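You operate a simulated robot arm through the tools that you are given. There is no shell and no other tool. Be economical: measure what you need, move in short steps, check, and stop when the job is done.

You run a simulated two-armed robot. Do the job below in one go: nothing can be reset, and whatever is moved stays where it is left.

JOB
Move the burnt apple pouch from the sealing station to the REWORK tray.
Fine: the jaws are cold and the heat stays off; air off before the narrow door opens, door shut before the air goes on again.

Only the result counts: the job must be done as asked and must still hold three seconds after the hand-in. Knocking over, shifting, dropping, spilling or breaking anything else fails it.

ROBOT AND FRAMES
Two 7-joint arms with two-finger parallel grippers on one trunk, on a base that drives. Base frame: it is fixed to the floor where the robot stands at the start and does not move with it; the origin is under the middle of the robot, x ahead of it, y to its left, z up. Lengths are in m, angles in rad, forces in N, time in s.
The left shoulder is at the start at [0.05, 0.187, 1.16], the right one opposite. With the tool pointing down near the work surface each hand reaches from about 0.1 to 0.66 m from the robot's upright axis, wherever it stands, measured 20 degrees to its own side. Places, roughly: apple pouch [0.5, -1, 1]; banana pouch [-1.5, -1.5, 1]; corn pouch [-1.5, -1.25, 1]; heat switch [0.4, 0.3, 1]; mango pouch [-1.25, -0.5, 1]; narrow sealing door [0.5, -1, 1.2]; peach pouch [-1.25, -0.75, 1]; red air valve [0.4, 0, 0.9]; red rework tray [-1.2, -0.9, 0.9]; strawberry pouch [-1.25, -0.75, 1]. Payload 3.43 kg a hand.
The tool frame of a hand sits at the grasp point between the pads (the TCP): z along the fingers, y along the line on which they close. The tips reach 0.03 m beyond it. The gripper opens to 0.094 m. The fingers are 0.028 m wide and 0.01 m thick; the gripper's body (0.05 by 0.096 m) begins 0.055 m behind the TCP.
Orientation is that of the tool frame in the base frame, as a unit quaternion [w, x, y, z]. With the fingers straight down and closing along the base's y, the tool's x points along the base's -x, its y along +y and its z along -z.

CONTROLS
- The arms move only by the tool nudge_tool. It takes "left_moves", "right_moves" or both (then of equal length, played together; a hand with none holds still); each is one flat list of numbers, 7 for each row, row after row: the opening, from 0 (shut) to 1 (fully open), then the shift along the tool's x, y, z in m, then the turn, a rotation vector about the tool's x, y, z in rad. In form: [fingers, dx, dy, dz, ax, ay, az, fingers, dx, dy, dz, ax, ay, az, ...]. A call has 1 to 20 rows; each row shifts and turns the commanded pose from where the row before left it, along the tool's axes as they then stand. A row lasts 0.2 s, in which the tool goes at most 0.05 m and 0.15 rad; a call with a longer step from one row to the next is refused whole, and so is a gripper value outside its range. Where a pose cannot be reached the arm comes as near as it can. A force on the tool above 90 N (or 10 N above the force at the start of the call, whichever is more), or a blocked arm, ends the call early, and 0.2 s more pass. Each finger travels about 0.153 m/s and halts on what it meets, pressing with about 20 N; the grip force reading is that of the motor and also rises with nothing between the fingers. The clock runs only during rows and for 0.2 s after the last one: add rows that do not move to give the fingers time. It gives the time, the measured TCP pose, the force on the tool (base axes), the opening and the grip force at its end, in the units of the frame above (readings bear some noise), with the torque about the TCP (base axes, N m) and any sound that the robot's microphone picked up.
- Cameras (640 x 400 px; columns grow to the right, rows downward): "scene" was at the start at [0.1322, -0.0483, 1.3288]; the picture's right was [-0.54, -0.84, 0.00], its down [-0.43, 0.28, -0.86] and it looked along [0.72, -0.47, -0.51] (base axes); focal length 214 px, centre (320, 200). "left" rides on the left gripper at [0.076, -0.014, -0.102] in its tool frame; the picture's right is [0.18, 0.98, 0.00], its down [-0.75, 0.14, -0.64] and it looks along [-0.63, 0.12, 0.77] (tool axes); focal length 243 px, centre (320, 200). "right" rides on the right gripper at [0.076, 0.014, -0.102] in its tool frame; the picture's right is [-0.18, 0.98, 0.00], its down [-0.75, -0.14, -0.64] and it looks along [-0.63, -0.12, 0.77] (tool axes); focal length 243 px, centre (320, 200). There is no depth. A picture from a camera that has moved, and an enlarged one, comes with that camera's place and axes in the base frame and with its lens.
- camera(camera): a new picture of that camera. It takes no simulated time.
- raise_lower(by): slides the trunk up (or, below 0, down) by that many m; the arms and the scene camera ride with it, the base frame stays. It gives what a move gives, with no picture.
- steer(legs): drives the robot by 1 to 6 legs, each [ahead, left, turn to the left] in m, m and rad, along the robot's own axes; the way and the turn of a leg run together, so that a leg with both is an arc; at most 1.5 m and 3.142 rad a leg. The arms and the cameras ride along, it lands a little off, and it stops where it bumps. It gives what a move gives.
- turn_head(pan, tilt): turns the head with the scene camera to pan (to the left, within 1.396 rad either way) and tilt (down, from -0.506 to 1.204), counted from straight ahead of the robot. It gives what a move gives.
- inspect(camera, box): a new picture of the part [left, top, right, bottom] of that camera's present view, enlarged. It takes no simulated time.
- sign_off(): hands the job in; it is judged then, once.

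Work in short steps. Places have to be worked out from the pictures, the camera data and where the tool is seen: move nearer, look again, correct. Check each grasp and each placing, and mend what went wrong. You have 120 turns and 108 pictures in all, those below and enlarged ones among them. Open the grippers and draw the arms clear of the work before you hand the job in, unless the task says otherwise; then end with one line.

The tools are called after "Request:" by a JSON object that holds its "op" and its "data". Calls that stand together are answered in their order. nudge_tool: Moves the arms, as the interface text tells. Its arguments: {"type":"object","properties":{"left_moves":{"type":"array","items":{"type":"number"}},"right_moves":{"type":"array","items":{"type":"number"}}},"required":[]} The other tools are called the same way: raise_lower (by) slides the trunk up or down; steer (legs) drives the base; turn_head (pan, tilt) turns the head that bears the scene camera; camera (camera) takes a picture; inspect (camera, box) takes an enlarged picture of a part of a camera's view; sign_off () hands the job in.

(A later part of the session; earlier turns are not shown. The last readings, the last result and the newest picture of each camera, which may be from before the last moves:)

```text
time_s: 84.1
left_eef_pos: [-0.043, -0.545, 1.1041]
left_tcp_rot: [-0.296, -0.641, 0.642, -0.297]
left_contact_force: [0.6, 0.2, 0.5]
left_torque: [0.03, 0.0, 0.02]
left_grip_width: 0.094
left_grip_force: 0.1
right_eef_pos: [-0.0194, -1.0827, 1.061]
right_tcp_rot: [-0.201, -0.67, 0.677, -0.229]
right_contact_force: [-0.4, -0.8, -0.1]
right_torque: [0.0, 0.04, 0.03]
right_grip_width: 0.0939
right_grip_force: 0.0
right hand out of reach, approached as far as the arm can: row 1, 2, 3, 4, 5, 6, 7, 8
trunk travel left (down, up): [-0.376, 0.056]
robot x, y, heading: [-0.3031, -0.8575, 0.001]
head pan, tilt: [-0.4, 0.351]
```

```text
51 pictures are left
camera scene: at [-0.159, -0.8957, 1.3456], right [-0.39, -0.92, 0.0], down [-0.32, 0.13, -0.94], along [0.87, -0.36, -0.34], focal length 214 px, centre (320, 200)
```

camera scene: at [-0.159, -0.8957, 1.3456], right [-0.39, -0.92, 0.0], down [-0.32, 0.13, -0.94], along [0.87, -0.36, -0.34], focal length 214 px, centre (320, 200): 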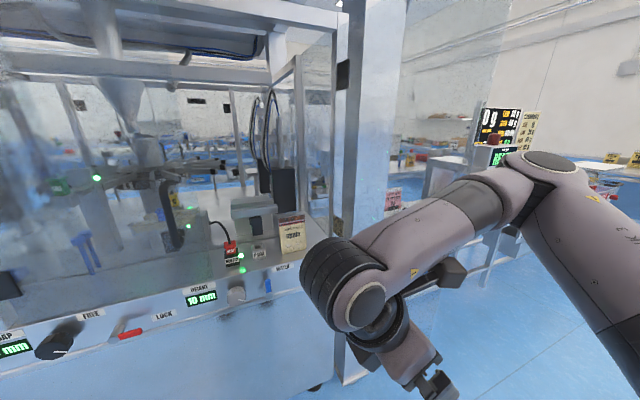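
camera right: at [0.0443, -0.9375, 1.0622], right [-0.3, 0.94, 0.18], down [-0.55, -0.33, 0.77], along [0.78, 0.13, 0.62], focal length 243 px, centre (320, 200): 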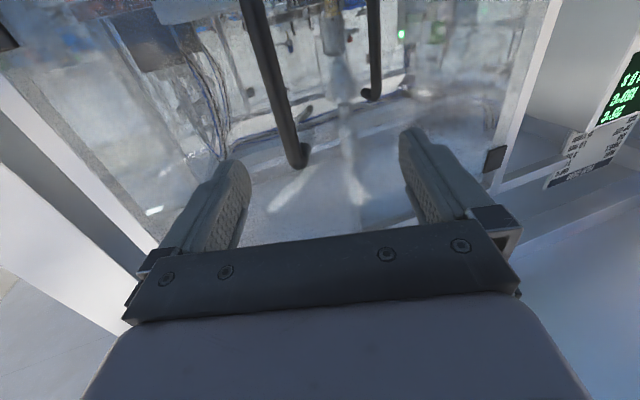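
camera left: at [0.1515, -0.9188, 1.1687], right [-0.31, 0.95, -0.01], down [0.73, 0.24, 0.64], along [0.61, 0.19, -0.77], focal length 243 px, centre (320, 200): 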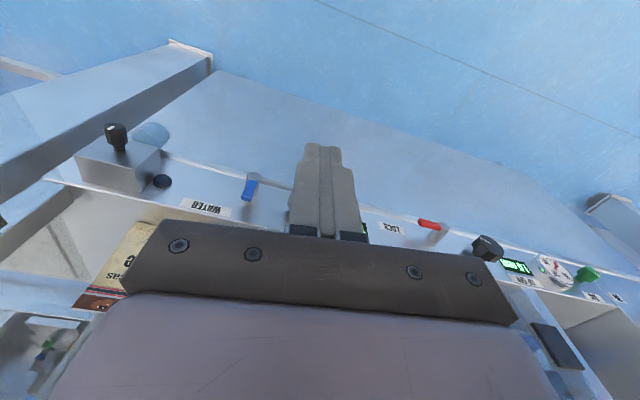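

That wrist configuration is at its limits. I undo the tilt and yaw, and then go the other way round (mirror of the left hand).

Request:
{"op": "nudge_tool", "data": {"right_moves": [1, 0, 0, 0, 0, -0.14, 0, 1, 0, 0, 0, 0, -0.14, 0, 1, 0, 0, 0, 0, -0.14, 0, 1, 0, 0, 0, 0, -0.13, 0, 1, 0, 0, -0.02, 0, 0, 0.1408, 1, 0, 0, -0.02, 0, 0, 0.1408, 1, 0, 0, -0.02, 0, 0, 0.1408, 1, 0, 0, -0.02, 0, 0, 0.1408, 1, 0, 0, -0.02, 0, 0, 0.1408, 1, 0, 0, -0.02, 0, 0, 0.1408, 1, 0, 0, 0, 0, 0, 0.1408, 1, 0, 0, 0, 0, 0, 0.1408, 1, 0, 0, 0, 0, 0, 0.1408, 1, 0, 0, 0, 0, 0, 0.1408, 1, 0, 0, 0, 0, 0, 0.1408, 1, 0, 0, 0, 0, 0, 0]}}

Request:
{"op": "nudge_tool", "data": {"right_moves": [1, -0.04, 0, 0, 0, 0, 0, 1, -0.04, 0, 0, 0, 0, 0, 1, -0.04, 0, 0, 0, 0, 0, 1, -0.04, 0, 0, 0, 0, 0, 1, -0.04, 0, 0, 0, 0, 0, 1, -0.04, 0, 0, 0, 0, 0, 1, 0, 0, 0, 0, 0, 0]}}

Request:
{"op": "camera", "data": {"camera": "scene"}}

```text
time_s: 87.5
left_eef_pos: [-0.0439, -0.5455, 1.1035]
left_tcp_rot: [-0.296, -0.642, 0.642, -0.297]
left_contact_force: [0.3, -0.1, 1.0]
left_torque: [-0.04, 0.02, -0.02]
left_grip_width: 0.0941
left_grip_force: 0.2
right_eef_pos: [-0.0659, -1.0297, 1.1805]
right_tcp_rot: [0.019, -0.01, 0.999, -0.034]
right_contact_force: [-0.1, 1.0, 0.4]
right_torque: [0.01, 0.0, 0.03]
right_grip_width: 0.0939
right_grip_force: 0.1
right hand out of reach, approached as far as the arm can: row 1, 2, 3, 4
trunk travel left (down, up): [-0.376, 0.056]
robot x, y, heading: [-0.2984, -0.8563, -0.0]
head pan, tilt: [-0.4, 0.351]
```

```text
time_s: 89.1
left_eef_pos: [-0.0428, -0.5452, 1.1043]
left_tcp_rot: [0.296, 0.642, -0.642, 0.297]
left_contact_force: [1.0, 0.7, 0.0]
left_torque: [-0.01, -0.03, -0.01]
left_grip_width: 0.0939
left_grip_force: 0.0
right_eef_pos: [0.1305, -1.0387, 1.1892]
right_tcp_rot: [0.02, -0.011, 0.999, -0.035]
right_contact_force: [0.0, -0.6, -0.1]
right_torque: [0.0, 0.0, -0.01]
right_grip_width: 0.094
right_grip_force: 0.1
right hand out of reach, approached as far as the arm can: row 5, 6
trunk travel left (down, up): [-0.376, 0.056]
robot x, y, heading: [-0.2997, -0.858, 0.006]
head pan, tilt: [-0.4, 0.351]
```

```text
50 pictures are left
camera scene: at [-0.1592, -0.8956, 1.3456], right [-0.39, -0.92, 0.0], down [-0.32, 0.13, -0.94], along [0.87, -0.36, -0.34], focal length 214 px, centre (320, 200)
```

scene: 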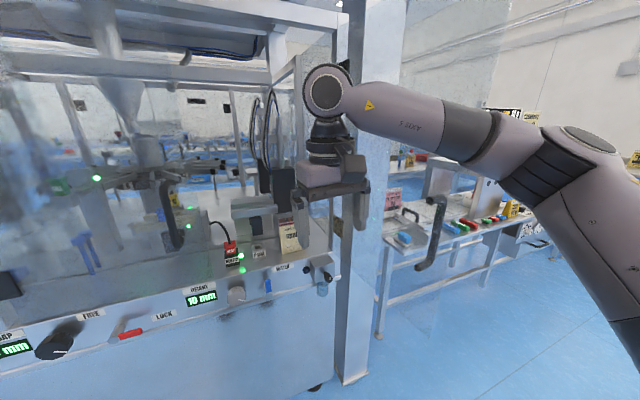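

The right arm's elbow would hit the open door, so I'll open the door wider (the post sits behind its plane) and then use the left arm. First: right hand back, left hand forward again in front of the opening.

Request:
{"op": "nudge_tool", "data": {"right_moves": [1, 0.04, 0, 0, 0, 0, 0, 1, 0.04, 0, 0, 0, 0, 0, 1, 0.04, 0, 0, 0, 0, 0, 1, 0.04, 0, 0, 0, 0, 0, 1, 0.04, 0, 0, 0, 0, 0, 1, 0.03, 0, 0, 0, 0, 0, 1, 0, 0, 0, 0, 0, 0, 1, 0, 0, 0, 0, 0, 0, 1, 0, 0, 0, 0, 0, 0], "left_moves": [0, 0.0254, -0.03, 0.0296, 0, 0, 0, 0, 0.0254, -0.03, 0.0296, 0, 0, 0, 0, 0.0254, -0.03, 0.0296, 0, 0, 0, 0, 0.0254, -0.03, 0.0296, 0, 0, 0, 0, 0.0254, -0.03, 0.0296, 0, 0, 0, 0, 0.0254, -0.03, 0.0296, 0, 0, 0, 0, 0.0254, -0.03, 0.0296, 0, 0, 0, 0, 0.0254, -0.03, 0.0296, 0, 0, 0, 0, 0, 0, 0, 0, 0, 0]}}

Request:
{"op": "turn_head", "data": {"pan": -0.5, "tilt": 0.45}}

Request:
{"op": "camera", "data": {"camera": "scene"}}

```text
time_s: 91.1
left_eef_pos: [0.1948, -0.86, 1.1046]
left_tcp_rot: [-0.297, -0.641, 0.643, -0.296]
left_contact_force: [-1.1, -0.3, 0.4]
left_torque: [-0.03, 0.03, 0.01]
left_grip_width: 0.0001
left_grip_force: 19.7
right_eef_pos: [-0.1038, -1.044, 1.1795]
right_tcp_rot: [0.02, -0.013, 0.999, -0.035]
right_contact_force: [-0.5, 0.2, -1.4]
right_torque: [0.0, 0.0, -0.01]
right_grip_width: 0.0942
right_grip_force: 0.0
trunk travel left (down, up): [-0.376, 0.056]
robot x, y, heading: [-0.3052, -0.8626, 0.006]
head pan, tilt: [-0.4, 0.351]
```

```text
time_s: 91.8
left_eef_pos: [0.195, -0.8592, 1.104]
left_tcp_rot: [-0.297, -0.641, 0.642, -0.297]
left_contact_force: [-0.2, -0.2, 0.1]
left_torque: [-0.01, 0.02, 0.02]
left_grip_width: 0.0
left_grip_force: 20.0
right_eef_pos: [-0.1028, -1.0445, 1.1794]
right_tcp_rot: [0.02, -0.012, 0.999, -0.034]
right_contact_force: [-0.6, 0.1, -0.7]
right_torque: [-0.01, 0.0, -0.01]
right_grip_width: 0.0938
right_grip_force: 0.0
trunk travel left (down, up): [-0.376, 0.056]
robot x, y, heading: [-0.3048, -0.8636, 0.008]
head pan, tilt: [-0.499, 0.45]
```

```text
49 pictures are left
camera scene: at [-0.164, -0.9034, 1.3364], right [-0.48, -0.88, 0.0], down [-0.38, 0.21, -0.9], along [0.79, -0.43, -0.43], focal length 214 px, centre (320, 200)
```

scene: 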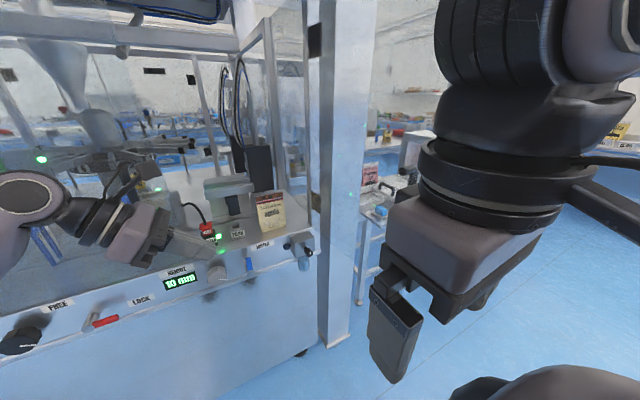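

Both hands are placed. I drive right 0.36 m, pushing the door beyond 90°.

Request:
{"op": "steer", "data": {"legs": [[-0.01, -0.4, -0.006]]}}

Request:
{"op": "camera", "data": {"camera": "scene"}}

```text
time_s: 94.3
left_eef_pos: [0.1882, -1.2371, 1.1057]
left_tcp_rot: [0.293, 0.647, -0.638, 0.297]
left_contact_force: [-19.0, 83.4, 11.1]
left_torque: [0.48, 0.05, 0.22]
left_grip_width: 0.0
left_grip_force: 20.0
right_eef_pos: [-0.1143, -1.4312, 1.1834]
right_tcp_rot: [0.021, -0.013, 0.999, -0.04]
right_contact_force: [-0.3, 0.4, 0.2]
right_torque: [-0.03, -0.01, 0.01]
right_grip_width: 0.0939
right_grip_force: 0.0
trunk travel left (down, up): [-0.376, 0.056]
robot x, y, heading: [-0.309, -1.2593, 0.009]
head pan, tilt: [-0.499, 0.45]
```

```text
48 pictures are left
camera scene: at [-0.1755, -1.2903, 1.3374], right [-0.47, -0.88, 0.01], down [-0.38, 0.2, -0.9], along [0.8, -0.43, -0.43], focal length 214 px, centre (320, 200)
```

scene: 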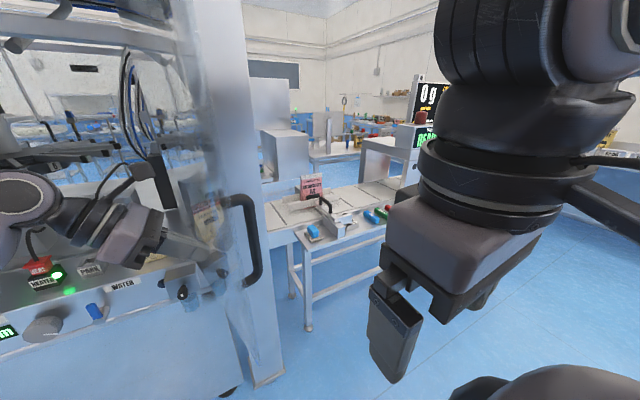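

The door stops at about 90°. I back off, and plan to work from about [−0.18, −0.98] with the base turned 0.35 rad right, so the right arm stays behind the door edge.

Request:
{"op": "steer", "data": {"legs": [[-0.1, 0.26, 0], [0, 0, -0.36]]}}

Request:
{"op": "nudge_tool", "data": {"left_moves": [0, 0, 0, 0, 0.0885, 0, -0.076, 0, 0, 0, 0, 0.0885, 0, -0.076, 0.5, 0, 0, 0, 0.0885, 0, -0.076, 1, 0.01, 0, -0.045, 0, 0, 0, 1, 0.01, 0, -0.045, 0, 0, 0, 1, 0.01, 0, -0.045, 0, 0, 0, 1, 0, 0, 0, 0, 0, 0]}}

Request:
{"op": "turn_head", "data": {"pan": 0.0, "tilt": 0.35}}

Request:
{"op": "camera", "data": {"camera": "scene"}}

```text
time_s: 97.4
left_eef_pos: [0.0594, -1.1607, 1.1028]
left_tcp_rot: [-0.339, -0.523, 0.746, -0.234]
left_contact_force: [0.2, 0.5, 0.0]
left_torque: [0.01, -0.01, 0.01]
left_grip_width: 0.0
left_grip_force: 20.4
right_eef_pos: [-0.2892, -1.2377, 1.1798]
right_tcp_rot: [0.014, 0.167, 0.985, -0.038]
right_contact_force: [0.3, 0.2, -1.0]
right_torque: [-0.02, 0.02, -0.06]
right_grip_width: 0.094
right_grip_force: 0.0
trunk travel left (down, up): [-0.376, 0.056]
robot x, y, heading: [-0.4105, -0.996, -0.356]
head pan, tilt: [-0.499, 0.45]
```

```text
time_s: 99.0
left_eef_pos: [0.0606, -1.0778, 1.2171]
left_tcp_rot: [0.291, 0.645, -0.644, 0.291]
left_contact_force: [0.8, -1.1, 0.4]
left_torque: [0.02, -0.02, -0.02]
left_grip_width: 0.0941
left_grip_force: 0.0
right_eef_pos: [-0.2896, -1.2377, 1.1788]
right_tcp_rot: [0.013, 0.166, 0.985, -0.038]
right_contact_force: [-0.2, 0.0, -1.0]
right_torque: [0.01, -0.01, -0.03]
right_grip_width: 0.094
right_grip_force: 0.0
trunk travel left (down, up): [-0.376, 0.056]
robot x, y, heading: [-0.4096, -0.997, -0.357]
head pan, tilt: [-0.499, 0.45]
```

```text
time_s: 99.9
left_eef_pos: [0.0609, -1.0795, 1.2168]
left_tcp_rot: [-0.291, -0.644, 0.644, -0.292]
left_contact_force: [-0.2, 0.0, -0.2]
left_torque: [0.04, -0.02, -0.04]
left_grip_width: 0.0943
left_grip_force: 0.0
right_eef_pos: [-0.2899, -1.2367, 1.1792]
right_tcp_rot: [0.013, 0.166, 0.985, -0.038]
right_contact_force: [0.5, -0.8, 0.1]
right_torque: [0.0, 0.0, -0.02]
right_grip_width: 0.094
right_grip_force: 0.1
trunk travel left (down, up): [-0.376, 0.056]
robot x, y, heading: [-0.413, -0.9932, -0.36]
head pan, tilt: [0.0, 0.351]
```

```text
47 pictures are left
camera scene: at [-0.2709, -1.0481, 1.3456], right [-0.35, -0.94, 0.0], down [-0.32, 0.12, -0.94], along [0.88, -0.33, -0.34], focal length 214 px, centre (320, 200)
```

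scene: 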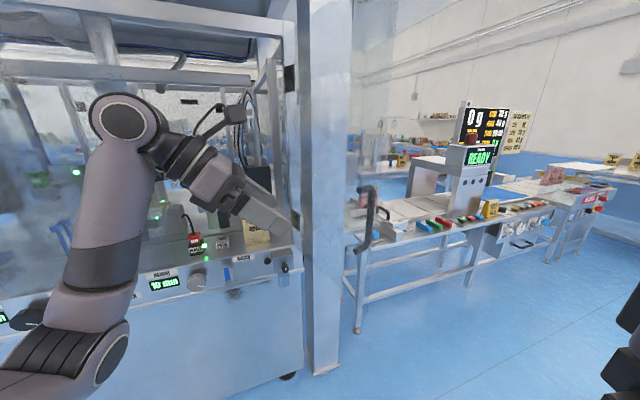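

The tool orientation is as wanted. I drive to about [−0.18, −0.98], carrying the left hand to just in front of the opening.

Request:
{"op": "steer", "data": {"legs": [[0.2135, 0.094, 0]]}}

Request:
{"op": "camera", "data": {"camera": "scene"}}

Request:
{"op": "camera", "data": {"camera": "left"}}

```text
time_s: 101.7
left_eef_pos: [0.2932, -1.0629, 1.2161]
left_tcp_rot: [0.29, 0.645, -0.644, 0.291]
left_contact_force: [0.7, -0.4, -0.2]
left_torque: [-0.02, 0.03, 0.03]
left_grip_width: 0.0941
left_grip_force: 0.1
right_eef_pos: [-0.0582, -1.2203, 1.1794]
right_tcp_rot: [0.013, 0.166, 0.985, -0.038]
right_contact_force: [-0.8, 0.0, 0.4]
right_torque: [0.0, 0.05, -0.01]
right_grip_width: 0.0941
right_grip_force: 0.1
trunk travel left (down, up): [-0.376, 0.056]
robot x, y, heading: [-0.1778, -0.9812, -0.357]
head pan, tilt: [0.0, 0.351]
```

```text
46 pictures are left
camera scene: at [-0.0392, -1.0315, 1.3455], right [-0.35, -0.94, 0.0], down [-0.32, 0.12, -0.94], along [0.88, -0.33, -0.34], focal length 214 px, centre (320, 200)
```

scene: 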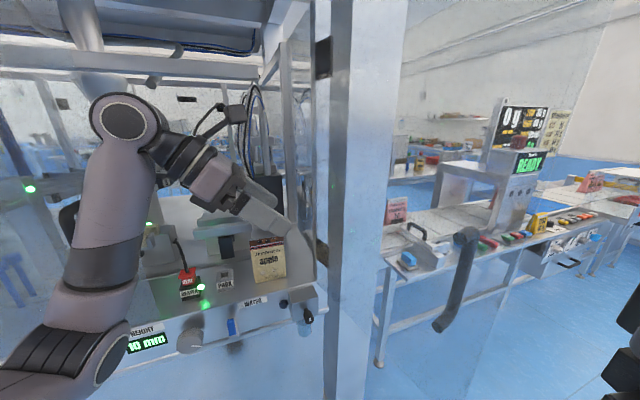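

```text
45 pictures are left
camera left: at [0.3055, -1.0358, 1.3416], right [-0.98, -0.12, 0.14], down [-0.14, 0.98, -0.14], along [-0.12, -0.16, -0.98], focal length 243 px, centre (320, 200)
```

left: 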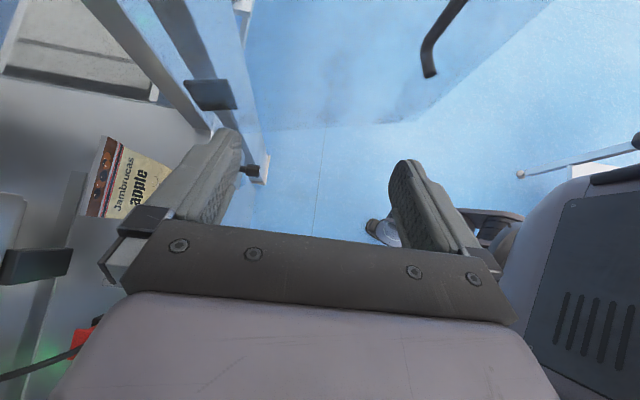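

From two views, the pouch's top edge is at x≈0.545, z≈1.013, y −1.03…−1.128. I move the hand in above it at z≈1.2.

Request:
{"op": "nudge_tool", "data": {"left_moves": [1, 0, -0.0415, 0, 0, 0, 0, 1, 0, -0.0415, 0, 0, 0, 0, 1, 0, -0.0415, 0, 0, 0, 0, 1, 0, -0.0415, 0, 0, 0, 0, 1, 0, -0.0415, 0, 0, 0, 0, 1, 0, -0.0415, 0, 0, 0, 0, 1, 0, 0, 0, 0, 0, 0]}}

Request:
{"op": "camera", "data": {"camera": "scene"}}

Request:
{"op": "camera", "data": {"camera": "left"}}

```text
time_s: 103.2
left_eef_pos: [0.4935, -1.0554, 1.211]
left_tcp_rot: [0.289, 0.645, -0.644, 0.293]
left_contact_force: [-1.0, -0.1, -1.0]
left_torque: [-0.01, 0.02, 0.01]
left_grip_width: 0.094
left_grip_force: 0.0
left hand out of reach, approached as far as the arm can: row 5, 6
right_eef_pos: [-0.059, -1.2197, 1.1786]
right_tcp_rot: [0.013, 0.165, 0.985, -0.038]
right_contact_force: [0.8, -0.1, 0.1]
right_torque: [0.01, 0.02, 0.02]
right_grip_width: 0.0938
right_grip_force: 0.2
trunk travel left (down, up): [-0.376, 0.056]
robot x, y, heading: [-0.1805, -0.9765, -0.35]
head pan, tilt: [0.0, 0.351]
```

```text
44 pictures are left
camera scene: at [-0.0399, -1.0316, 1.3456], right [-0.35, -0.94, 0.0], down [-0.32, 0.12, -0.94], along [0.88, -0.33, -0.34], focal length 214 px, centre (320, 200)
```

scene: 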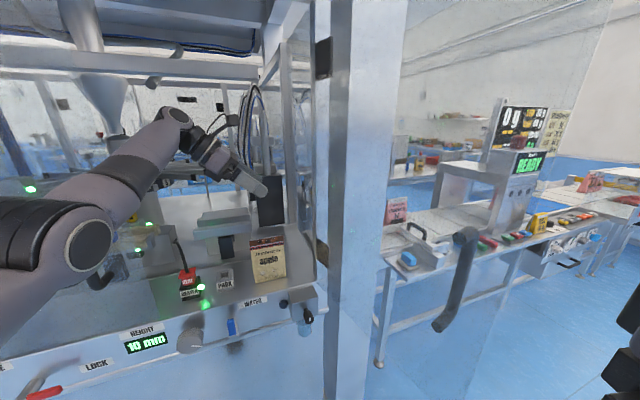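

```text
43 pictures are left
camera left: at [0.5066, -1.029, 1.3348], right [-0.98, -0.12, 0.14], down [-0.14, 0.98, -0.14], along [-0.12, -0.16, -0.98], focal length 243 px, centre (320, 200)
```

left: 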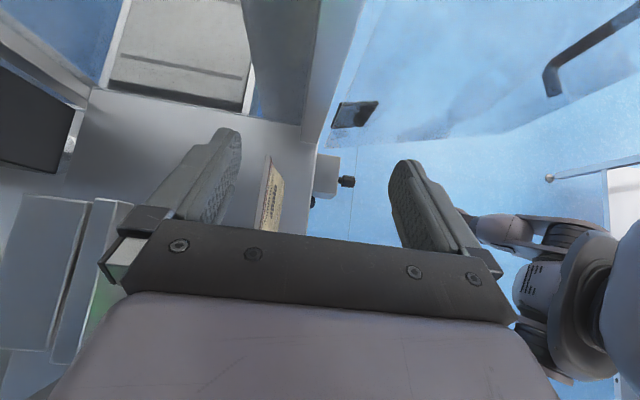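

The top view shows the pouch edge at x≈0.541 and the jaws well clear at x≈0.7. The left arm is 5 cm short, so I tuck the right hand a bit and drive 5 cm closer.

Request:
{"op": "nudge_tool", "data": {"right_moves": [1, 0.02, 0.025, 0, 0, 0, 0, 1, 0.02, 0.025, 0, 0, 0, 0, 1, 0, 0, 0, 0, 0, 0]}}

Request:
{"op": "steer", "data": {"legs": [[0.052, 0.019, 0]]}}

Request:
{"op": "camera", "data": {"camera": "left"}}

```text
time_s: 104.1
left_eef_pos: [0.4934, -1.0544, 1.2098]
left_tcp_rot: [0.29, 0.646, -0.643, 0.293]
left_contact_force: [0.4, -0.8, -0.4]
left_torque: [0.01, 0.01, 0.0]
left_grip_width: 0.0942
left_grip_force: 0.1
right_eef_pos: [-0.0678, -1.1762, 1.1705]
right_tcp_rot: [-0.025, 0.228, 0.973, -0.011]
right_contact_force: [-1.0, -0.1, -1.1]
right_torque: [0.04, 0.0, -0.04]
right_grip_width: 0.0942
right_grip_force: 0.0
trunk travel left (down, up): [-0.376, 0.056]
robot x, y, heading: [-0.1814, -0.9787, -0.355]
head pan, tilt: [0.0, 0.351]
stopped in row 3 (right hand): the arm was blocked; the commanded pose is now the measured one
```

```text
time_s: 105.0
left_eef_pos: [0.5487, -1.0563, 1.2082]
left_tcp_rot: [0.291, 0.645, -0.643, 0.292]
left_contact_force: [0.2, -0.3, 0.1]
left_torque: [-0.01, 0.0, -0.03]
left_grip_width: 0.0941
left_grip_force: 0.1
right_eef_pos: [-0.0121, -1.1758, 1.1693]
right_tcp_rot: [-0.027, 0.227, 0.974, -0.013]
right_contact_force: [-0.3, 0.3, -0.1]
right_torque: [-0.04, 0.04, -0.03]
right_grip_width: 0.0939
right_grip_force: 0.0
trunk travel left (down, up): [-0.376, 0.056]
robot x, y, heading: [-0.1251, -0.9796, -0.357]
head pan, tilt: [0.0, 0.351]
```

```text
42 pictures are left
camera left: at [0.5627, -1.0289, 1.3339], right [-0.98, -0.12, 0.14], down [-0.14, 0.98, -0.14], along [-0.12, -0.16, -0.98], focal length 243 px, centre (320, 200)
```

left: 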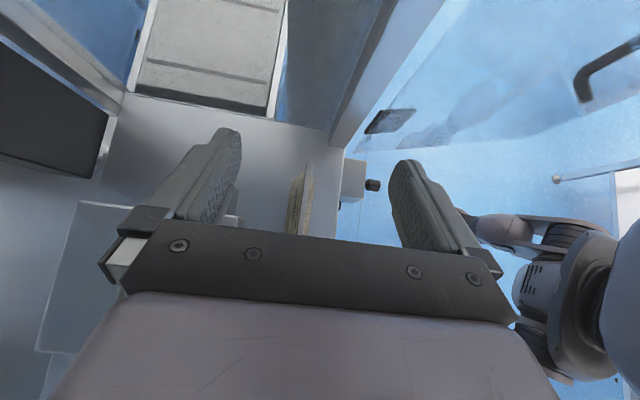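

The pouch is centred between the fingers. I descend to z≈0.993 with fingers straddling it, then look before closing.

Request:
{"op": "nudge_tool", "data": {"left_moves": [1, -0.031, 0.001, 0.03, 0, 0, 0, 1, -0.031, 0.001, 0.03, 0, 0, 0, 1, -0.031, 0.001, 0.03, 0, 0, 0, 1, -0.031, 0.001, 0.03, 0, 0, 0, 1, -0.03, 0.001, 0.031, 0, 0, 0, 1, 0, 0, 0, 0, 0, 0]}}

Request:
{"op": "camera", "data": {"camera": "left"}}

Request:
{"op": "inspect", "data": {"camera": "scene", "box": [150, 150, 350, 275]}}

```text
time_s: 106.4
left_eef_pos: [0.5422, -1.0641, 0.9914]
left_tcp_rot: [0.29, 0.644, -0.644, 0.292]
left_contact_force: [0.2, 0.3, -0.5]
left_torque: [0.0, 0.0, 0.02]
left_grip_width: 0.0942
left_grip_force: 0.0
right_eef_pos: [-0.0121, -1.1743, 1.1697]
right_tcp_rot: [-0.024, 0.226, 0.974, -0.013]
right_contact_force: [-1.2, 0.8, -0.5]
right_torque: [-0.02, 0.0, 0.03]
right_grip_width: 0.0942
right_grip_force: 0.1
trunk travel left (down, up): [-0.376, 0.056]
robot x, y, heading: [-0.1268, -0.9803, -0.357]
head pan, tilt: [0.0, 0.351]
```

```text
41 pictures are left
camera left: at [0.5567, -1.0379, 1.1176], right [-0.98, -0.12, 0.14], down [-0.14, 0.98, -0.14], along [-0.12, -0.16, -0.98], focal length 243 px, centre (320, 200)
```

left: 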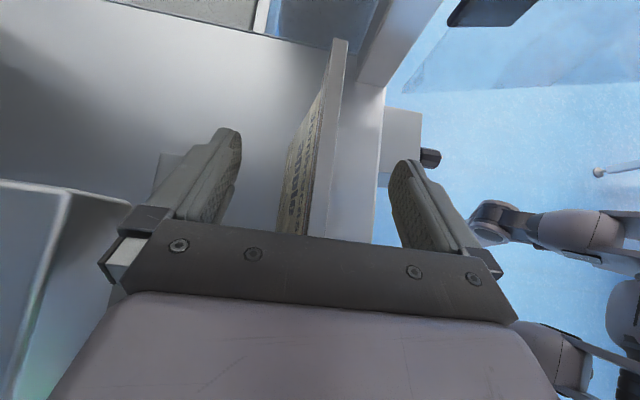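

```text
3.20 times, centred on (250, 212) of scene
camera zoom: at [0.0149, -1.0317, 1.3456], right [-0.35, -0.94, 0.0], down [-0.32, 0.12, -0.94], along [0.88, -0.33, -0.34], focal length 686 px, centre (544, 160)
```

zoom: 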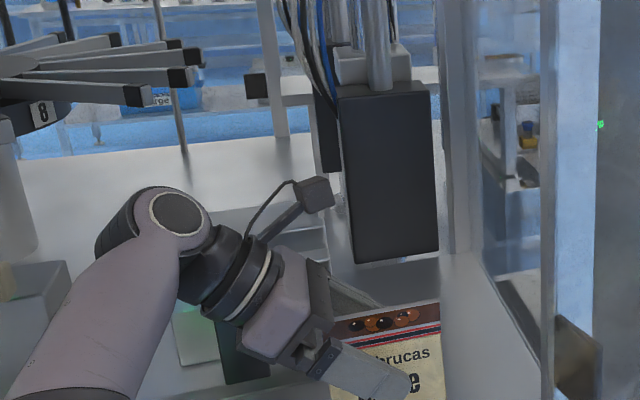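

The pouch stands between the fingers, thin and nearly centred. I close the gripper.

Request:
{"op": "nudge_tool", "data": {"left_moves": [0, 0, 0, 0, 0, 0, 0, 0, 0, 0, 0, 0, 0, 0, 0, 0, 0, 0, 0, 0, 0, 0, 0, 0, 0, 0, 0, 0]}}

Request:
{"op": "camera", "data": {"camera": "left"}}

```text
time_s: 107.4
left_eef_pos: [0.5439, -1.064, 0.9934]
left_tcp_rot: [0.29, 0.645, -0.644, 0.292]
left_contact_force: [0.1, -0.1, 0.3]
left_torque: [-0.03, 0.0, 0.0]
left_grip_width: 0.0141
left_grip_force: 20.3
right_eef_pos: [-0.012, -1.1757, 1.1689]
right_tcp_rot: [-0.026, 0.226, 0.974, -0.013]
right_contact_force: [0.3, -0.2, 0.1]
right_torque: [0.01, -0.02, -0.01]
right_grip_width: 0.0943
right_grip_force: 0.1
trunk travel left (down, up): [-0.376, 0.056]
robot x, y, heading: [-0.1216, -0.9809, -0.354]
head pan, tilt: [0.0, 0.351]
```

```text
39 pictures are left
camera left: at [0.5568, -1.038, 1.1179], right [-0.98, -0.12, 0.14], down [-0.14, 0.98, -0.14], along [-0.12, -0.16, -0.98], focal length 243 px, centre (320, 200)
```

left: 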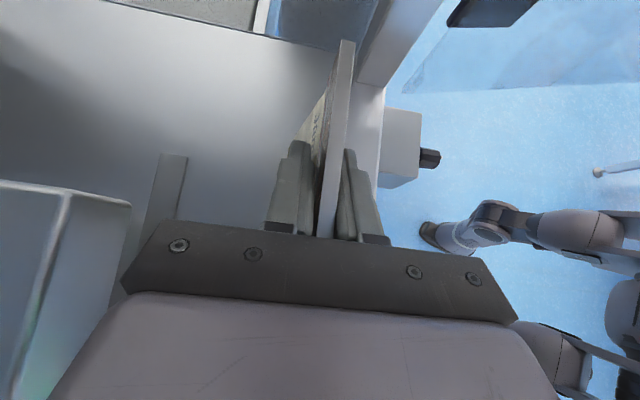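

Gripped at 14 mm. I lift 12 cm and draw the hand straight back out of the station.

Request:
{"op": "nudge_tool", "data": {"left_moves": [0, 0.015, 0, -0.0132, 0, 0, 0, 0, 0.03, 0, -0.0264, 0, 0, 0, 0, 0.03, 0, -0.0264, 0, 0, 0, 0, 0.03, 0, -0.0264, 0, 0, 0, 0, 0, 0, 0, 0, 0, 0]}}

Request:
{"op": "camera", "data": {"camera": "scene"}}

```text
time_s: 108.6
left_eef_pos: [0.5427, -1.0651, 1.1337]
left_tcp_rot: [0.29, 0.645, -0.643, 0.293]
left_contact_force: [-0.4, -0.1, 0.3]
left_torque: [0.01, 0.0, 0.03]
left_grip_width: 0.014
left_grip_force: 19.6
right_eef_pos: [-0.0118, -1.1746, 1.1698]
right_tcp_rot: [-0.026, 0.226, 0.974, -0.013]
right_contact_force: [-0.7, -0.8, -0.7]
right_torque: [0.02, 0.02, 0.03]
right_grip_width: 0.0941
right_grip_force: 0.0
trunk travel left (down, up): [-0.376, 0.056]
robot x, y, heading: [-0.1212, -0.9801, -0.353]
head pan, tilt: [0.0, 0.351]
```

```text
38 pictures are left
camera scene: at [0.0154, -1.0317, 1.3455], right [-0.35, -0.94, 0.0], down [-0.32, 0.12, -0.94], along [0.88, -0.33, -0.34], focal length 214 px, centre (320, 200)
```

scene: 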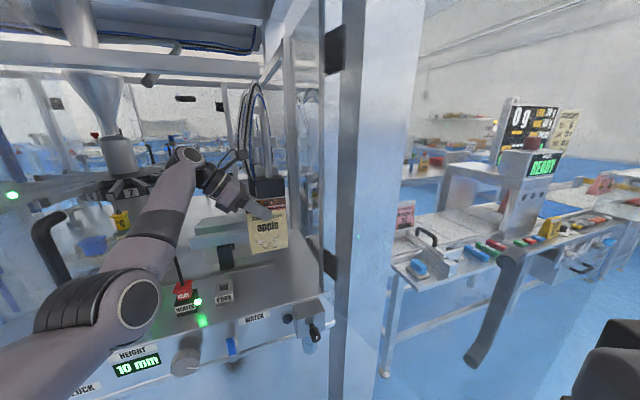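

The pouch is held and lifted clear. I draw it back out with the arm, then back the base away from the machine.

Request:
{"op": "nudge_tool", "data": {"left_moves": [0, 0, 0.035, 0, 0, 0, 0, 0, 0, 0.035, 0, 0, 0, 0, 0, 0, 0.035, 0, 0, 0, 0, 0, 0, 0.035, 0, 0, 0, 0, 0, 0, 0.035, 0, 0, 0, 0, 0, 0, 0.035, 0, 0, 0, 0, 0, 0, 0.035, 0, 0, 0, 0, 0, 0, 0, 0, 0, 0, 0]}}

Request:
{"op": "steer", "data": {"legs": [[-0.28, -0.08, 0]]}}

Request:
{"op": "turn_head", "data": {"pan": -1.3, "tilt": 0.4}}

Request:
{"op": "camera", "data": {"camera": "scene"}}

```text
time_s: 110.4
left_eef_pos: [0.2963, -1.0665, 1.1332]
left_tcp_rot: [0.291, 0.645, -0.644, 0.292]
left_contact_force: [-0.7, -0.6, 0.0]
left_torque: [0.0, -0.02, -0.01]
left_grip_width: 0.0142
left_grip_force: 20.2
right_eef_pos: [-0.0126, -1.1754, 1.1691]
right_tcp_rot: [-0.027, 0.226, 0.974, -0.013]
right_contact_force: [0.0, -0.2, -0.9]
right_torque: [-0.03, -0.02, 0.0]
right_grip_width: 0.0938
right_grip_force: 0.1
trunk travel left (down, up): [-0.376, 0.056]
robot x, y, heading: [-0.1217, -0.9797, -0.356]
head pan, tilt: [0.0, 0.351]
```

```text
time_s: 112.4
left_eef_pos: [0.0098, -1.0472, 1.1338]
left_tcp_rot: [-0.29, -0.644, 0.645, -0.292]
left_contact_force: [0.0, 0.5, 0.0]
left_torque: [0.05, -0.06, 0.01]
left_grip_width: 0.014
left_grip_force: 20.2
right_eef_pos: [-0.3008, -1.1556, 1.1697]
right_tcp_rot: [-0.025, 0.227, 0.973, -0.013]
right_contact_force: [-0.7, 0.6, -0.7]
right_torque: [0.0, 0.0, -0.01]
right_grip_width: 0.094
right_grip_force: 0.1
trunk travel left (down, up): [-0.376, 0.056]
robot x, y, heading: [-0.4099, -0.9577, -0.357]
head pan, tilt: [0.0, 0.351]
```

```text
time_s: 113.9
left_eef_pos: [0.0107, -1.0461, 1.1337]
left_tcp_rot: [-0.291, -0.644, 0.644, -0.292]
left_contact_force: [0.8, 1.0, -0.3]
left_torque: [0.0, 0.02, 0.01]
left_grip_width: 0.0141
left_grip_force: 19.5
right_eef_pos: [-0.3, -1.1547, 1.1692]
right_tcp_rot: [-0.026, 0.227, 0.973, -0.013]
right_contact_force: [0.8, -1.0, -0.6]
right_torque: [-0.02, -0.01, -0.02]
right_grip_width: 0.094
right_grip_force: 0.1
trunk travel left (down, up): [-0.376, 0.056]
robot x, y, heading: [-0.4161, -0.9613, -0.355]
head pan, tilt: [-1.3, 0.4]
```

```text
37 pictures are left
camera scene: at [-0.3672, -1.0715, 1.3411], right [-1.0, 0.09, 0.0], down [0.03, 0.39, -0.92], along [-0.08, -0.92, -0.39], focal length 214 px, centre (320, 200)
```

scene: 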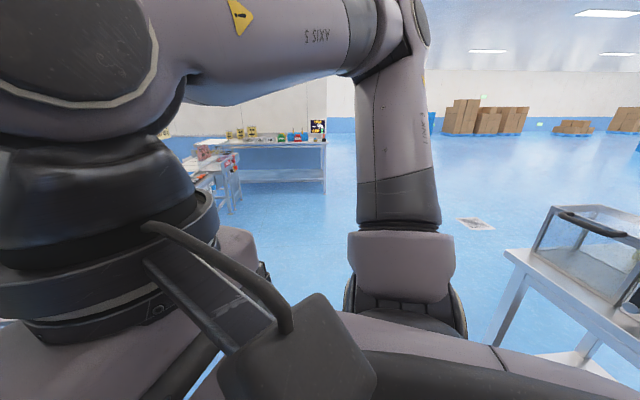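

A table lies behind the robot. I move to about [−0.45, −0.70] in free space and turn round to face the rework side.

Request:
{"op": "steer", "data": {"legs": [[-0.128, 0.23, 0], [0, 0, -2.785]]}}

Request:
{"op": "turn_head", "data": {"pan": 0.0, "tilt": 0.5}}

Request:
{"op": "camera", "data": {"camera": "scene"}}

```text
time_s: 122.3
left_eef_pos: [-0.8799, -0.7625, 1.1328]
left_tcp_rot: [-0.337, 0.525, 0.745, 0.237]
left_contact_force: [-0.2, 0.1, -0.1]
left_torque: [0.0, 0.03, 0.03]
left_grip_width: 0.0137
left_grip_force: 19.8
right_eef_pos: [-0.6247, -0.5562, 1.1696]
right_tcp_rot: [-0.016, 0.998, -0.057, 0.024]
right_contact_force: [0.0, 0.1, -0.6]
right_torque: [0.0, -0.04, -0.01]
right_grip_width: 0.094
right_grip_force: 0.2
trunk travel left (down, up): [-0.376, 0.056]
robot x, y, heading: [-0.4534, -0.7053, 3.128]
head pan, tilt: [-1.3, 0.4]
```

```text
time_s: 123.8
left_eef_pos: [-0.8808, -0.7627, 1.1353]
left_tcp_rot: [-0.337, 0.525, 0.745, 0.237]
left_contact_force: [-1.3, -0.5, -0.8]
left_torque: [0.01, 0.02, 0.03]
left_grip_width: 0.0136
left_grip_force: 20.0
right_eef_pos: [-0.6273, -0.5544, 1.1681]
right_tcp_rot: [-0.02, 0.998, -0.062, 0.02]
right_contact_force: [-59.4, -20.2, -52.2]
right_torque: [3.67, -2.83, -3.05]
right_grip_width: 0.0941
right_grip_force: 0.0
trunk travel left (down, up): [-0.376, 0.056]
robot x, y, heading: [-0.4526, -0.6991, 3.124]
head pan, tilt: [0.0, 0.499]
```

```text
36 pictures are left
camera scene: at [-0.6005, -0.6747, 1.3322], right [0.29, 0.96, 0.0], down [0.46, -0.14, -0.88], along [-0.84, 0.25, -0.48], focal length 214 px, centre (320, 200)
```

scene: 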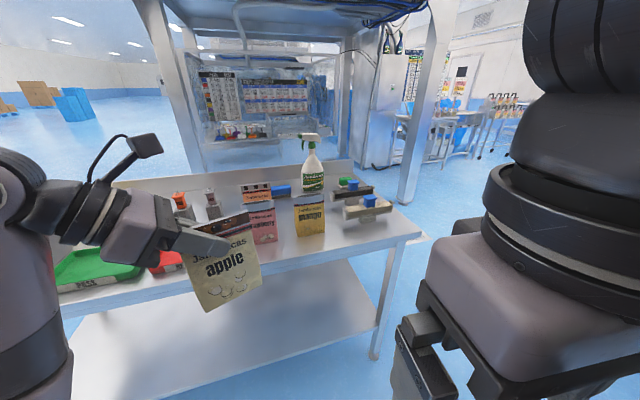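

The head is bumping the right hand; I move the right hand outward, and look at the table (green tray, red tray, pouches).

Request:
{"op": "nudge_tool", "data": {"right_moves": [1, -0.02, -0.04, 0, 0, 0, 0, 1, -0.02, -0.04, 0, 0, 0, 0, 1, -0.02, -0.04, 0, 0, 0, 0, 1, 0, -0.04, 0, 0, 0, 0, 1, 0, 0, 0, 0, 0, 0]}}

Request:
{"op": "turn_head", "data": {"pan": 0.3, "tilt": 0.6}}

Request:
{"op": "camera", "data": {"camera": "scene"}}

```text
time_s: 125.0
left_eef_pos: [-0.8793, -0.7629, 1.1338]
left_tcp_rot: [-0.337, 0.525, 0.745, 0.236]
left_contact_force: [0.4, 0.1, -0.2]
left_torque: [-0.01, -0.01, 0.0]
left_grip_width: 0.0137
left_grip_force: 20.3
right_eef_pos: [-0.6686, -0.3905, 1.1726]
right_tcp_rot: [-0.017, 0.998, -0.059, 0.023]
right_contact_force: [-0.1, -0.4, -0.8]
right_torque: [0.02, -0.03, 0.01]
right_grip_width: 0.0939
right_grip_force: 0.1
trunk travel left (down, up): [-0.376, 0.056]
robot x, y, heading: [-0.4509, -0.7005, 3.128]
head pan, tilt: [0.0, 0.499]
```

```text
time_s: 125.8
left_eef_pos: [-0.8795, -0.7612, 1.1331]
left_tcp_rot: [-0.336, 0.525, 0.745, 0.237]
left_contact_force: [-0.1, -0.8, -0.7]
left_torque: [-0.02, 0.0, 0.0]
left_grip_width: 0.0138
left_grip_force: 20.5
right_eef_pos: [-0.6681, -0.3903, 1.1719]
right_tcp_rot: [-0.018, 0.998, -0.058, 0.024]
right_contact_force: [0.5, -0.1, 0.6]
right_torque: [0.02, -0.01, -0.01]
right_grip_width: 0.094
right_grip_force: 0.1
trunk travel left (down, up): [-0.376, 0.056]
robot x, y, heading: [-0.4542, -0.7016, 3.127]
head pan, tilt: [0.3, 0.6]
```

```text
35 pictures are left
camera scene: at [-0.598, -0.7258, 1.3229], right [-0.28, 0.96, 0.0], down [0.54, 0.16, -0.83], along [-0.79, -0.23, -0.56], focal length 214 px, centre (320, 200)
```

scene: 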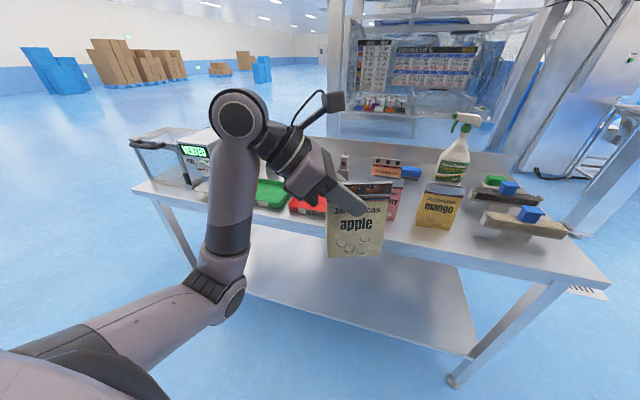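

The red tray is partly hidden behind my pouch. I zoom in on that area.

Request:
{"op": "inspect", "data": {"camera": "scene", "box": [200, 130, 480, 305]}}

```text
2.29 times, centred on (340, 218) of scene
camera zoom: at [-0.598, -0.7258, 1.3229], right [-0.28, 0.96, 0.0], down [0.54, 0.16, -0.83], along [-0.79, -0.23, -0.56], focal length 490 px, centre (274, 160)
```

zoom: 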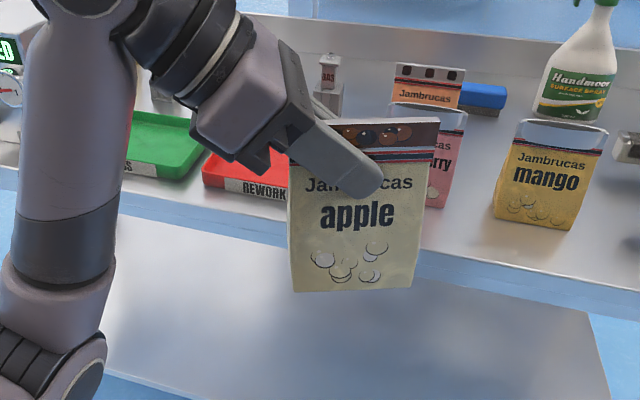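

The REWORK tray's front-left corner is near [−1.11, −0.98]. I raise the hand 12 cm for a clear view of the tray.

Request:
{"op": "nudge_tool", "data": {"left_moves": [0, 0.03, 0, -0.0264, 0, 0, 0, 0, 0.03, 0, -0.0264, 0, 0, 0, 0, 0.03, 0, -0.0264, 0, 0, 0, 0, 0.03, 0, -0.0264, 0, 0, 0, 0, 0, 0, 0, 0, 0, 0]}}

Request:
{"op": "inspect", "data": {"camera": "scene", "box": [180, 100, 460, 275]}}

Request:
{"op": "camera", "data": {"camera": "left"}}

```text
time_s: 127.0
left_eef_pos: [-0.9293, -0.7615, 1.2765]
left_tcp_rot: [-0.337, 0.526, 0.744, 0.237]
left_contact_force: [0.2, -1.3, -0.3]
left_torque: [0.0, 0.0, 0.02]
left_grip_width: 0.0134
left_grip_force: 20.3
left hand out of reach, approached as far as the arm can: row 1, 2, 3, 4
right_eef_pos: [-0.6683, -0.3919, 1.1712]
right_tcp_rot: [-0.018, 0.998, -0.058, 0.024]
right_contact_force: [-0.4, 0.3, -0.3]
right_torque: [0.01, 0.02, 0.01]
right_grip_width: 0.0938
right_grip_force: 0.1
trunk travel left (down, up): [-0.376, 0.056]
robot x, y, heading: [-0.4517, -0.706, 3.124]
head pan, tilt: [0.3, 0.6]
```

```text
2.29 times, centred on (320, 188) of scene
camera zoom: at [-0.5982, -0.726, 1.3228], right [-0.28, 0.96, 0.0], down [0.54, 0.16, -0.82], along [-0.79, -0.23, -0.57], focal length 490 px, centre (320, 229)
```

zoom: 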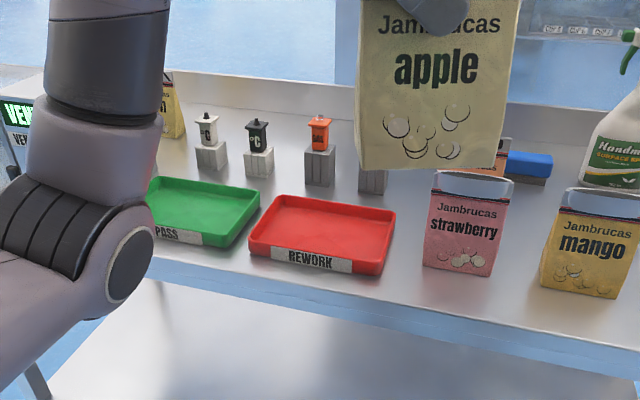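

```text
32 pictures are left
camera left: at [-0.9336, -0.7915, 1.4014], right [0.89, 0.44, 0.14], down [0.46, -0.88, -0.14], along [0.06, 0.19, -0.98], focal length 243 px, centre (320, 200)
```

left: 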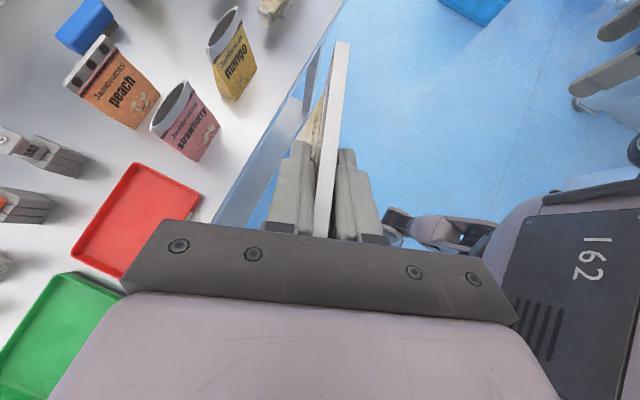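

The tray is clear: corners give x −1.11…−1.245, y −0.98…−0.79, centre [−1.178, −0.886]. I drive 0.1 m ahead and 0.1 m left to bring it into reach.

Request:
{"op": "steer", "data": {"legs": [[0.1, 0.1, 0.014]]}}

Request:
{"op": "camera", "data": {"camera": "left"}}

```text
time_s: 128.3
left_eef_pos: [-1.0284, -0.8669, 1.2753]
left_tcp_rot: [-0.339, 0.52, 0.749, 0.233]
left_contact_force: [0.8, 0.0, -1.6]
left_torque: [0.02, -0.02, -0.02]
left_grip_width: 0.0133
left_grip_force: 19.8
right_eef_pos: [-0.7733, -0.4936, 1.172]
right_tcp_rot: [-0.018, 0.998, -0.051, 0.024]
right_contact_force: [0.8, 0.2, 0.0]
right_torque: [-0.01, -0.01, 0.0]
right_grip_width: 0.0939
right_grip_force: 0.1
trunk travel left (down, up): [-0.376, 0.056]
robot x, y, heading: [-0.5518, -0.7991, -3.144]
head pan, tilt: [0.3, 0.6]
```

```text
31 pictures are left
camera left: at [-1.033, -0.8976, 1.4009], right [0.88, 0.46, 0.14], down [0.47, -0.87, -0.14], along [0.05, 0.19, -0.98], focal length 243 px, centre (320, 200)
```

left: 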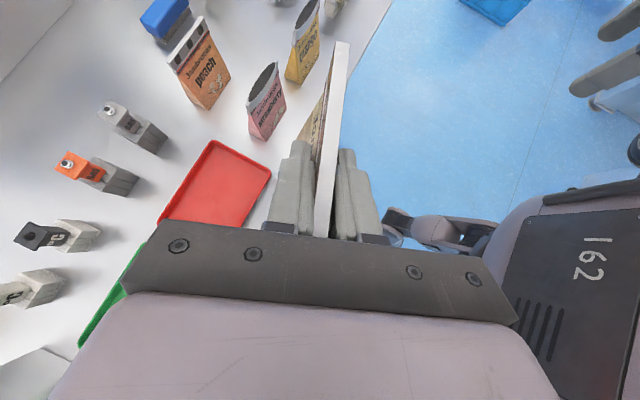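

The hand camera confirms the tray. I move over its centre while lowering to z≈1.2.

Request:
{"op": "nudge_tool", "data": {"left_moves": [0, -0.0094, -0.0307, 0.0121, 0, 0, 0, 0, -0.0094, -0.0307, 0.0121, 0, 0, 0, 0, -0.0094, -0.0307, 0.0121, 0, 0, 0, 0, -0.0094, -0.0307, 0.0121, 0, 0, 0, 0, -0.0094, -0.0307, 0.0121, 0, 0, 0, 0, 0, 0, 0, 0, 0, 0]}}

Request:
{"op": "camera", "data": {"camera": "left"}}

Request:
{"op": "camera", "data": {"camera": "scene"}}

```text
time_s: 129.7
left_eef_pos: [-1.1793, -0.9076, 1.2018]
left_tcp_rot: [-0.339, 0.521, 0.748, 0.233]
left_contact_force: [-0.4, 0.0, -0.2]
left_torque: [-0.03, -0.01, -0.01]
left_grip_width: 0.0135
left_grip_force: 20.5
right_eef_pos: [-0.7716, -0.493, 1.1722]
right_tcp_rot: [-0.017, 0.998, -0.05, 0.023]
right_contact_force: [-0.1, 0.6, 0.2]
right_torque: [-0.01, 0.0, 0.02]
right_grip_width: 0.094
right_grip_force: 0.0
trunk travel left (down, up): [-0.376, 0.056]
robot x, y, heading: [-0.5533, -0.7999, -3.146]
head pan, tilt: [0.3, 0.6]
```

```text
30 pictures are left
camera left: at [-1.1826, -0.9363, 1.3278], right [0.88, 0.46, 0.13], down [0.47, -0.87, -0.14], along [0.05, 0.19, -0.98], focal length 243 px, centre (320, 200)
```

left: 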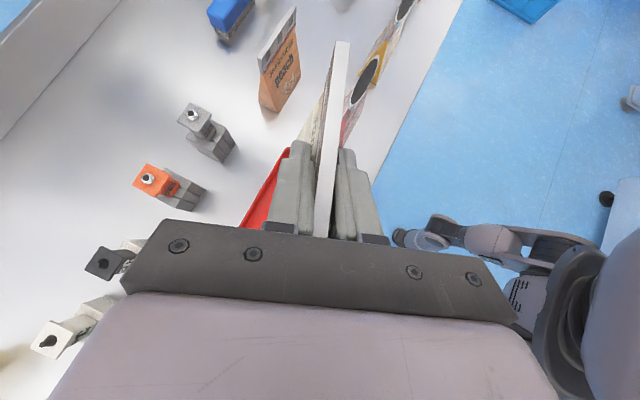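

```text
29 pictures are left
camera scene: at [-0.698, -0.8266, 1.3228], right [-0.3, 0.95, 0.0], down [0.54, 0.17, -0.83], along [-0.79, -0.24, -0.56], focal length 214 px, centre (320, 200)
```

scene: 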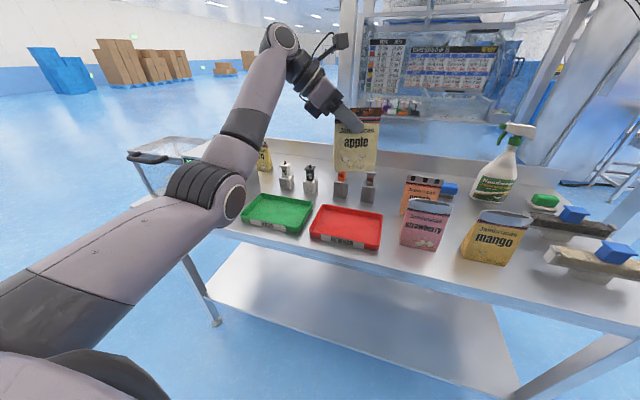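

The pouch is above the tray. I raise the trunk 5 cm to keep the elbow higher, then descend 15 cm and check.

Request:
{"op": "raise_lower", "data": {"by": 0.05}}

Request:
{"op": "nudge_tool", "data": {"left_moves": [0, -0.0188, 0, 0.0165, 0, 0, 0, 0, -0.0282, 0, 0.0248, 0, 0, 0, 0, -0.0282, 0, 0.0248, 0, 0, 0, 0, -0.0282, 0, 0.0248, 0, 0, 0, 0, -0.0282, 0, 0.0248, 0, 0, 0, 0, 0, 0, 0, 0, 0, 0]}}

Request:
{"op": "camera", "data": {"camera": "scene"}}

```text
time_s: 130.7
left_eef_pos: [-1.1778, -0.9055, 1.2525]
left_tcp_rot: [-0.338, 0.521, 0.748, 0.234]
left_contact_force: [-0.4, 0.0, -1.6]
left_torque: [0.02, 0.0, 0.0]
left_grip_width: 0.0137
left_grip_force: 19.8
right_eef_pos: [-0.7737, -0.4925, 1.224]
right_tcp_rot: [-0.017, 0.998, -0.052, 0.024]
right_contact_force: [0.7, 0.5, -0.3]
right_torque: [-0.02, 0.0, 0.0]
right_grip_width: 0.0943
right_grip_force: 0.1
trunk travel left (down, up): [-0.426, 0.006]
robot x, y, heading: [-0.5509, -0.7974, -3.141]
head pan, tilt: [0.3, 0.6]
```

```text
time_s: 132.1
left_eef_pos: [-1.178, -0.9062, 1.0779]
left_tcp_rot: [-0.338, 0.521, 0.748, 0.234]
left_contact_force: [0.2, -0.3, -0.9]
left_torque: [-0.01, 0.0, -0.01]
left_grip_width: 0.0135
left_grip_force: 19.9
right_eef_pos: [-0.7726, -0.4934, 1.2223]
right_tcp_rot: [-0.018, 0.998, -0.051, 0.023]
right_contact_force: [0.6, 0.1, -0.6]
right_torque: [0.0, -0.01, -0.02]
right_grip_width: 0.0938
right_grip_force: 0.0
trunk travel left (down, up): [-0.426, 0.006]
robot x, y, heading: [-0.5525, -0.8039, -3.144]
head pan, tilt: [0.3, 0.6]
```

```text
28 pictures are left
camera scene: at [-0.698, -0.8266, 1.3729], right [-0.3, 0.95, 0.0], down [0.54, 0.17, -0.83], along [-0.79, -0.24, -0.56], focal length 214 px, centre (320, 200)
```

scene: 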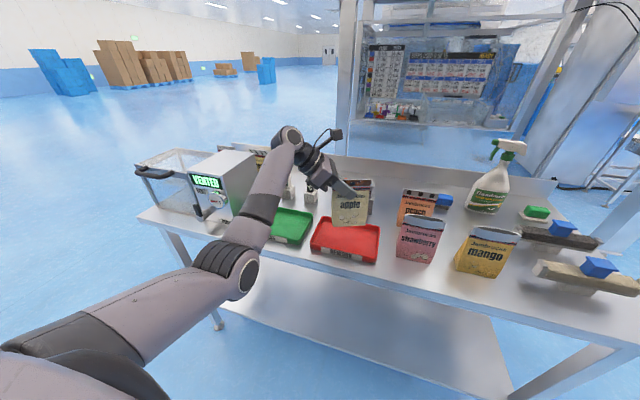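

I zoom to check that the pouch bottom is over the tray interior.

Request:
{"op": "inspect", "data": {"camera": "scene", "box": [260, 140, 460, 265]}}

Request:
{"op": "camera", "data": {"camera": "right"}}

```text
3.20 times, centred on (360, 202) of scene
camera zoom: at [-0.698, -0.8266, 1.3729], right [-0.3, 0.95, 0.0], down [0.54, 0.17, -0.83], along [-0.79, -0.24, -0.56], focal length 686 px, centre (192, 192)
```

zoom: 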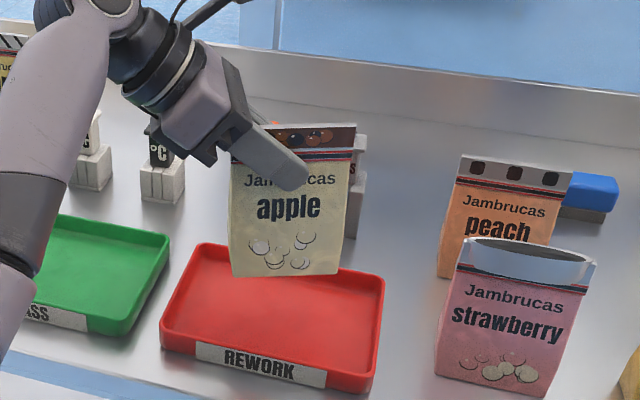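

```text
26 pictures are left
camera right: at [-0.7021, -0.5177, 1.3264], right [-0.28, -0.96, -0.05], down [-0.77, 0.2, 0.61], along [-0.58, 0.21, -0.79], focal length 243 px, centre (320, 200)
```

right: 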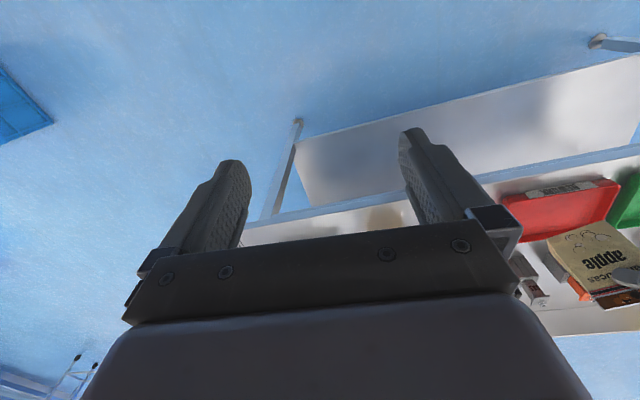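

The pouch bottom projects to about [−1.17, −0.883] – centred. I lower 6 cm and read the force.

Request:
{"op": "nudge_tool", "data": {"left_moves": [0, -0.0188, 0, 0.0165, 0, 0, 0, 0, -0.015, 0, 0.0132, 0, 0, 0, 0, -0.0113, 0, 0.0099, 0, 0, 0, 0, 0, 0, 0, 0, 0, 0]}}

Request:
{"op": "inspect", "data": {"camera": "scene", "box": [260, 140, 460, 265]}}

```text
time_s: 133.1
left_eef_pos: [-1.1784, -0.9071, 1.0174]
left_tcp_rot: [-0.339, 0.521, 0.748, 0.233]
left_contact_force: [0.3, 0.3, -0.7]
left_torque: [-0.01, -0.04, -0.01]
left_grip_width: 0.0132
left_grip_force: 20.0
right_eef_pos: [-0.7734, -0.4921, 1.2224]
right_tcp_rot: [-0.019, 0.998, -0.051, 0.024]
right_contact_force: [0.4, 0.2, -0.1]
right_torque: [0.01, 0.02, -0.03]
right_grip_width: 0.0939
right_grip_force: 0.1
trunk travel left (down, up): [-0.426, 0.006]
robot x, y, heading: [-0.5579, -0.7994, -3.139]
head pan, tilt: [0.3, 0.6]
```

```text
3.20 times, centred on (360, 202) of scene
camera zoom: at [-0.6981, -0.8266, 1.3728], right [-0.3, 0.95, 0.0], down [0.54, 0.17, -0.83], along [-0.79, -0.24, -0.56], focal length 686 px, centre (192, 192)
```

zoom: 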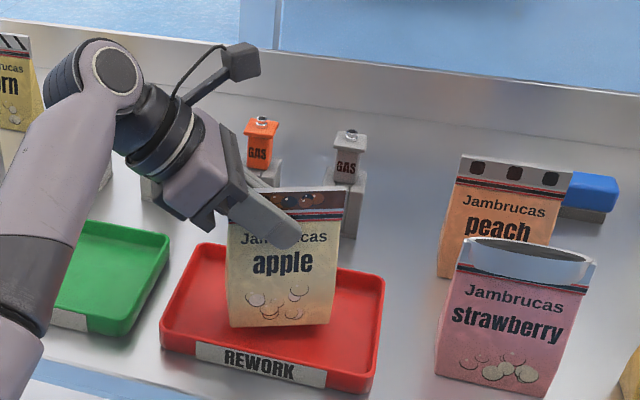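

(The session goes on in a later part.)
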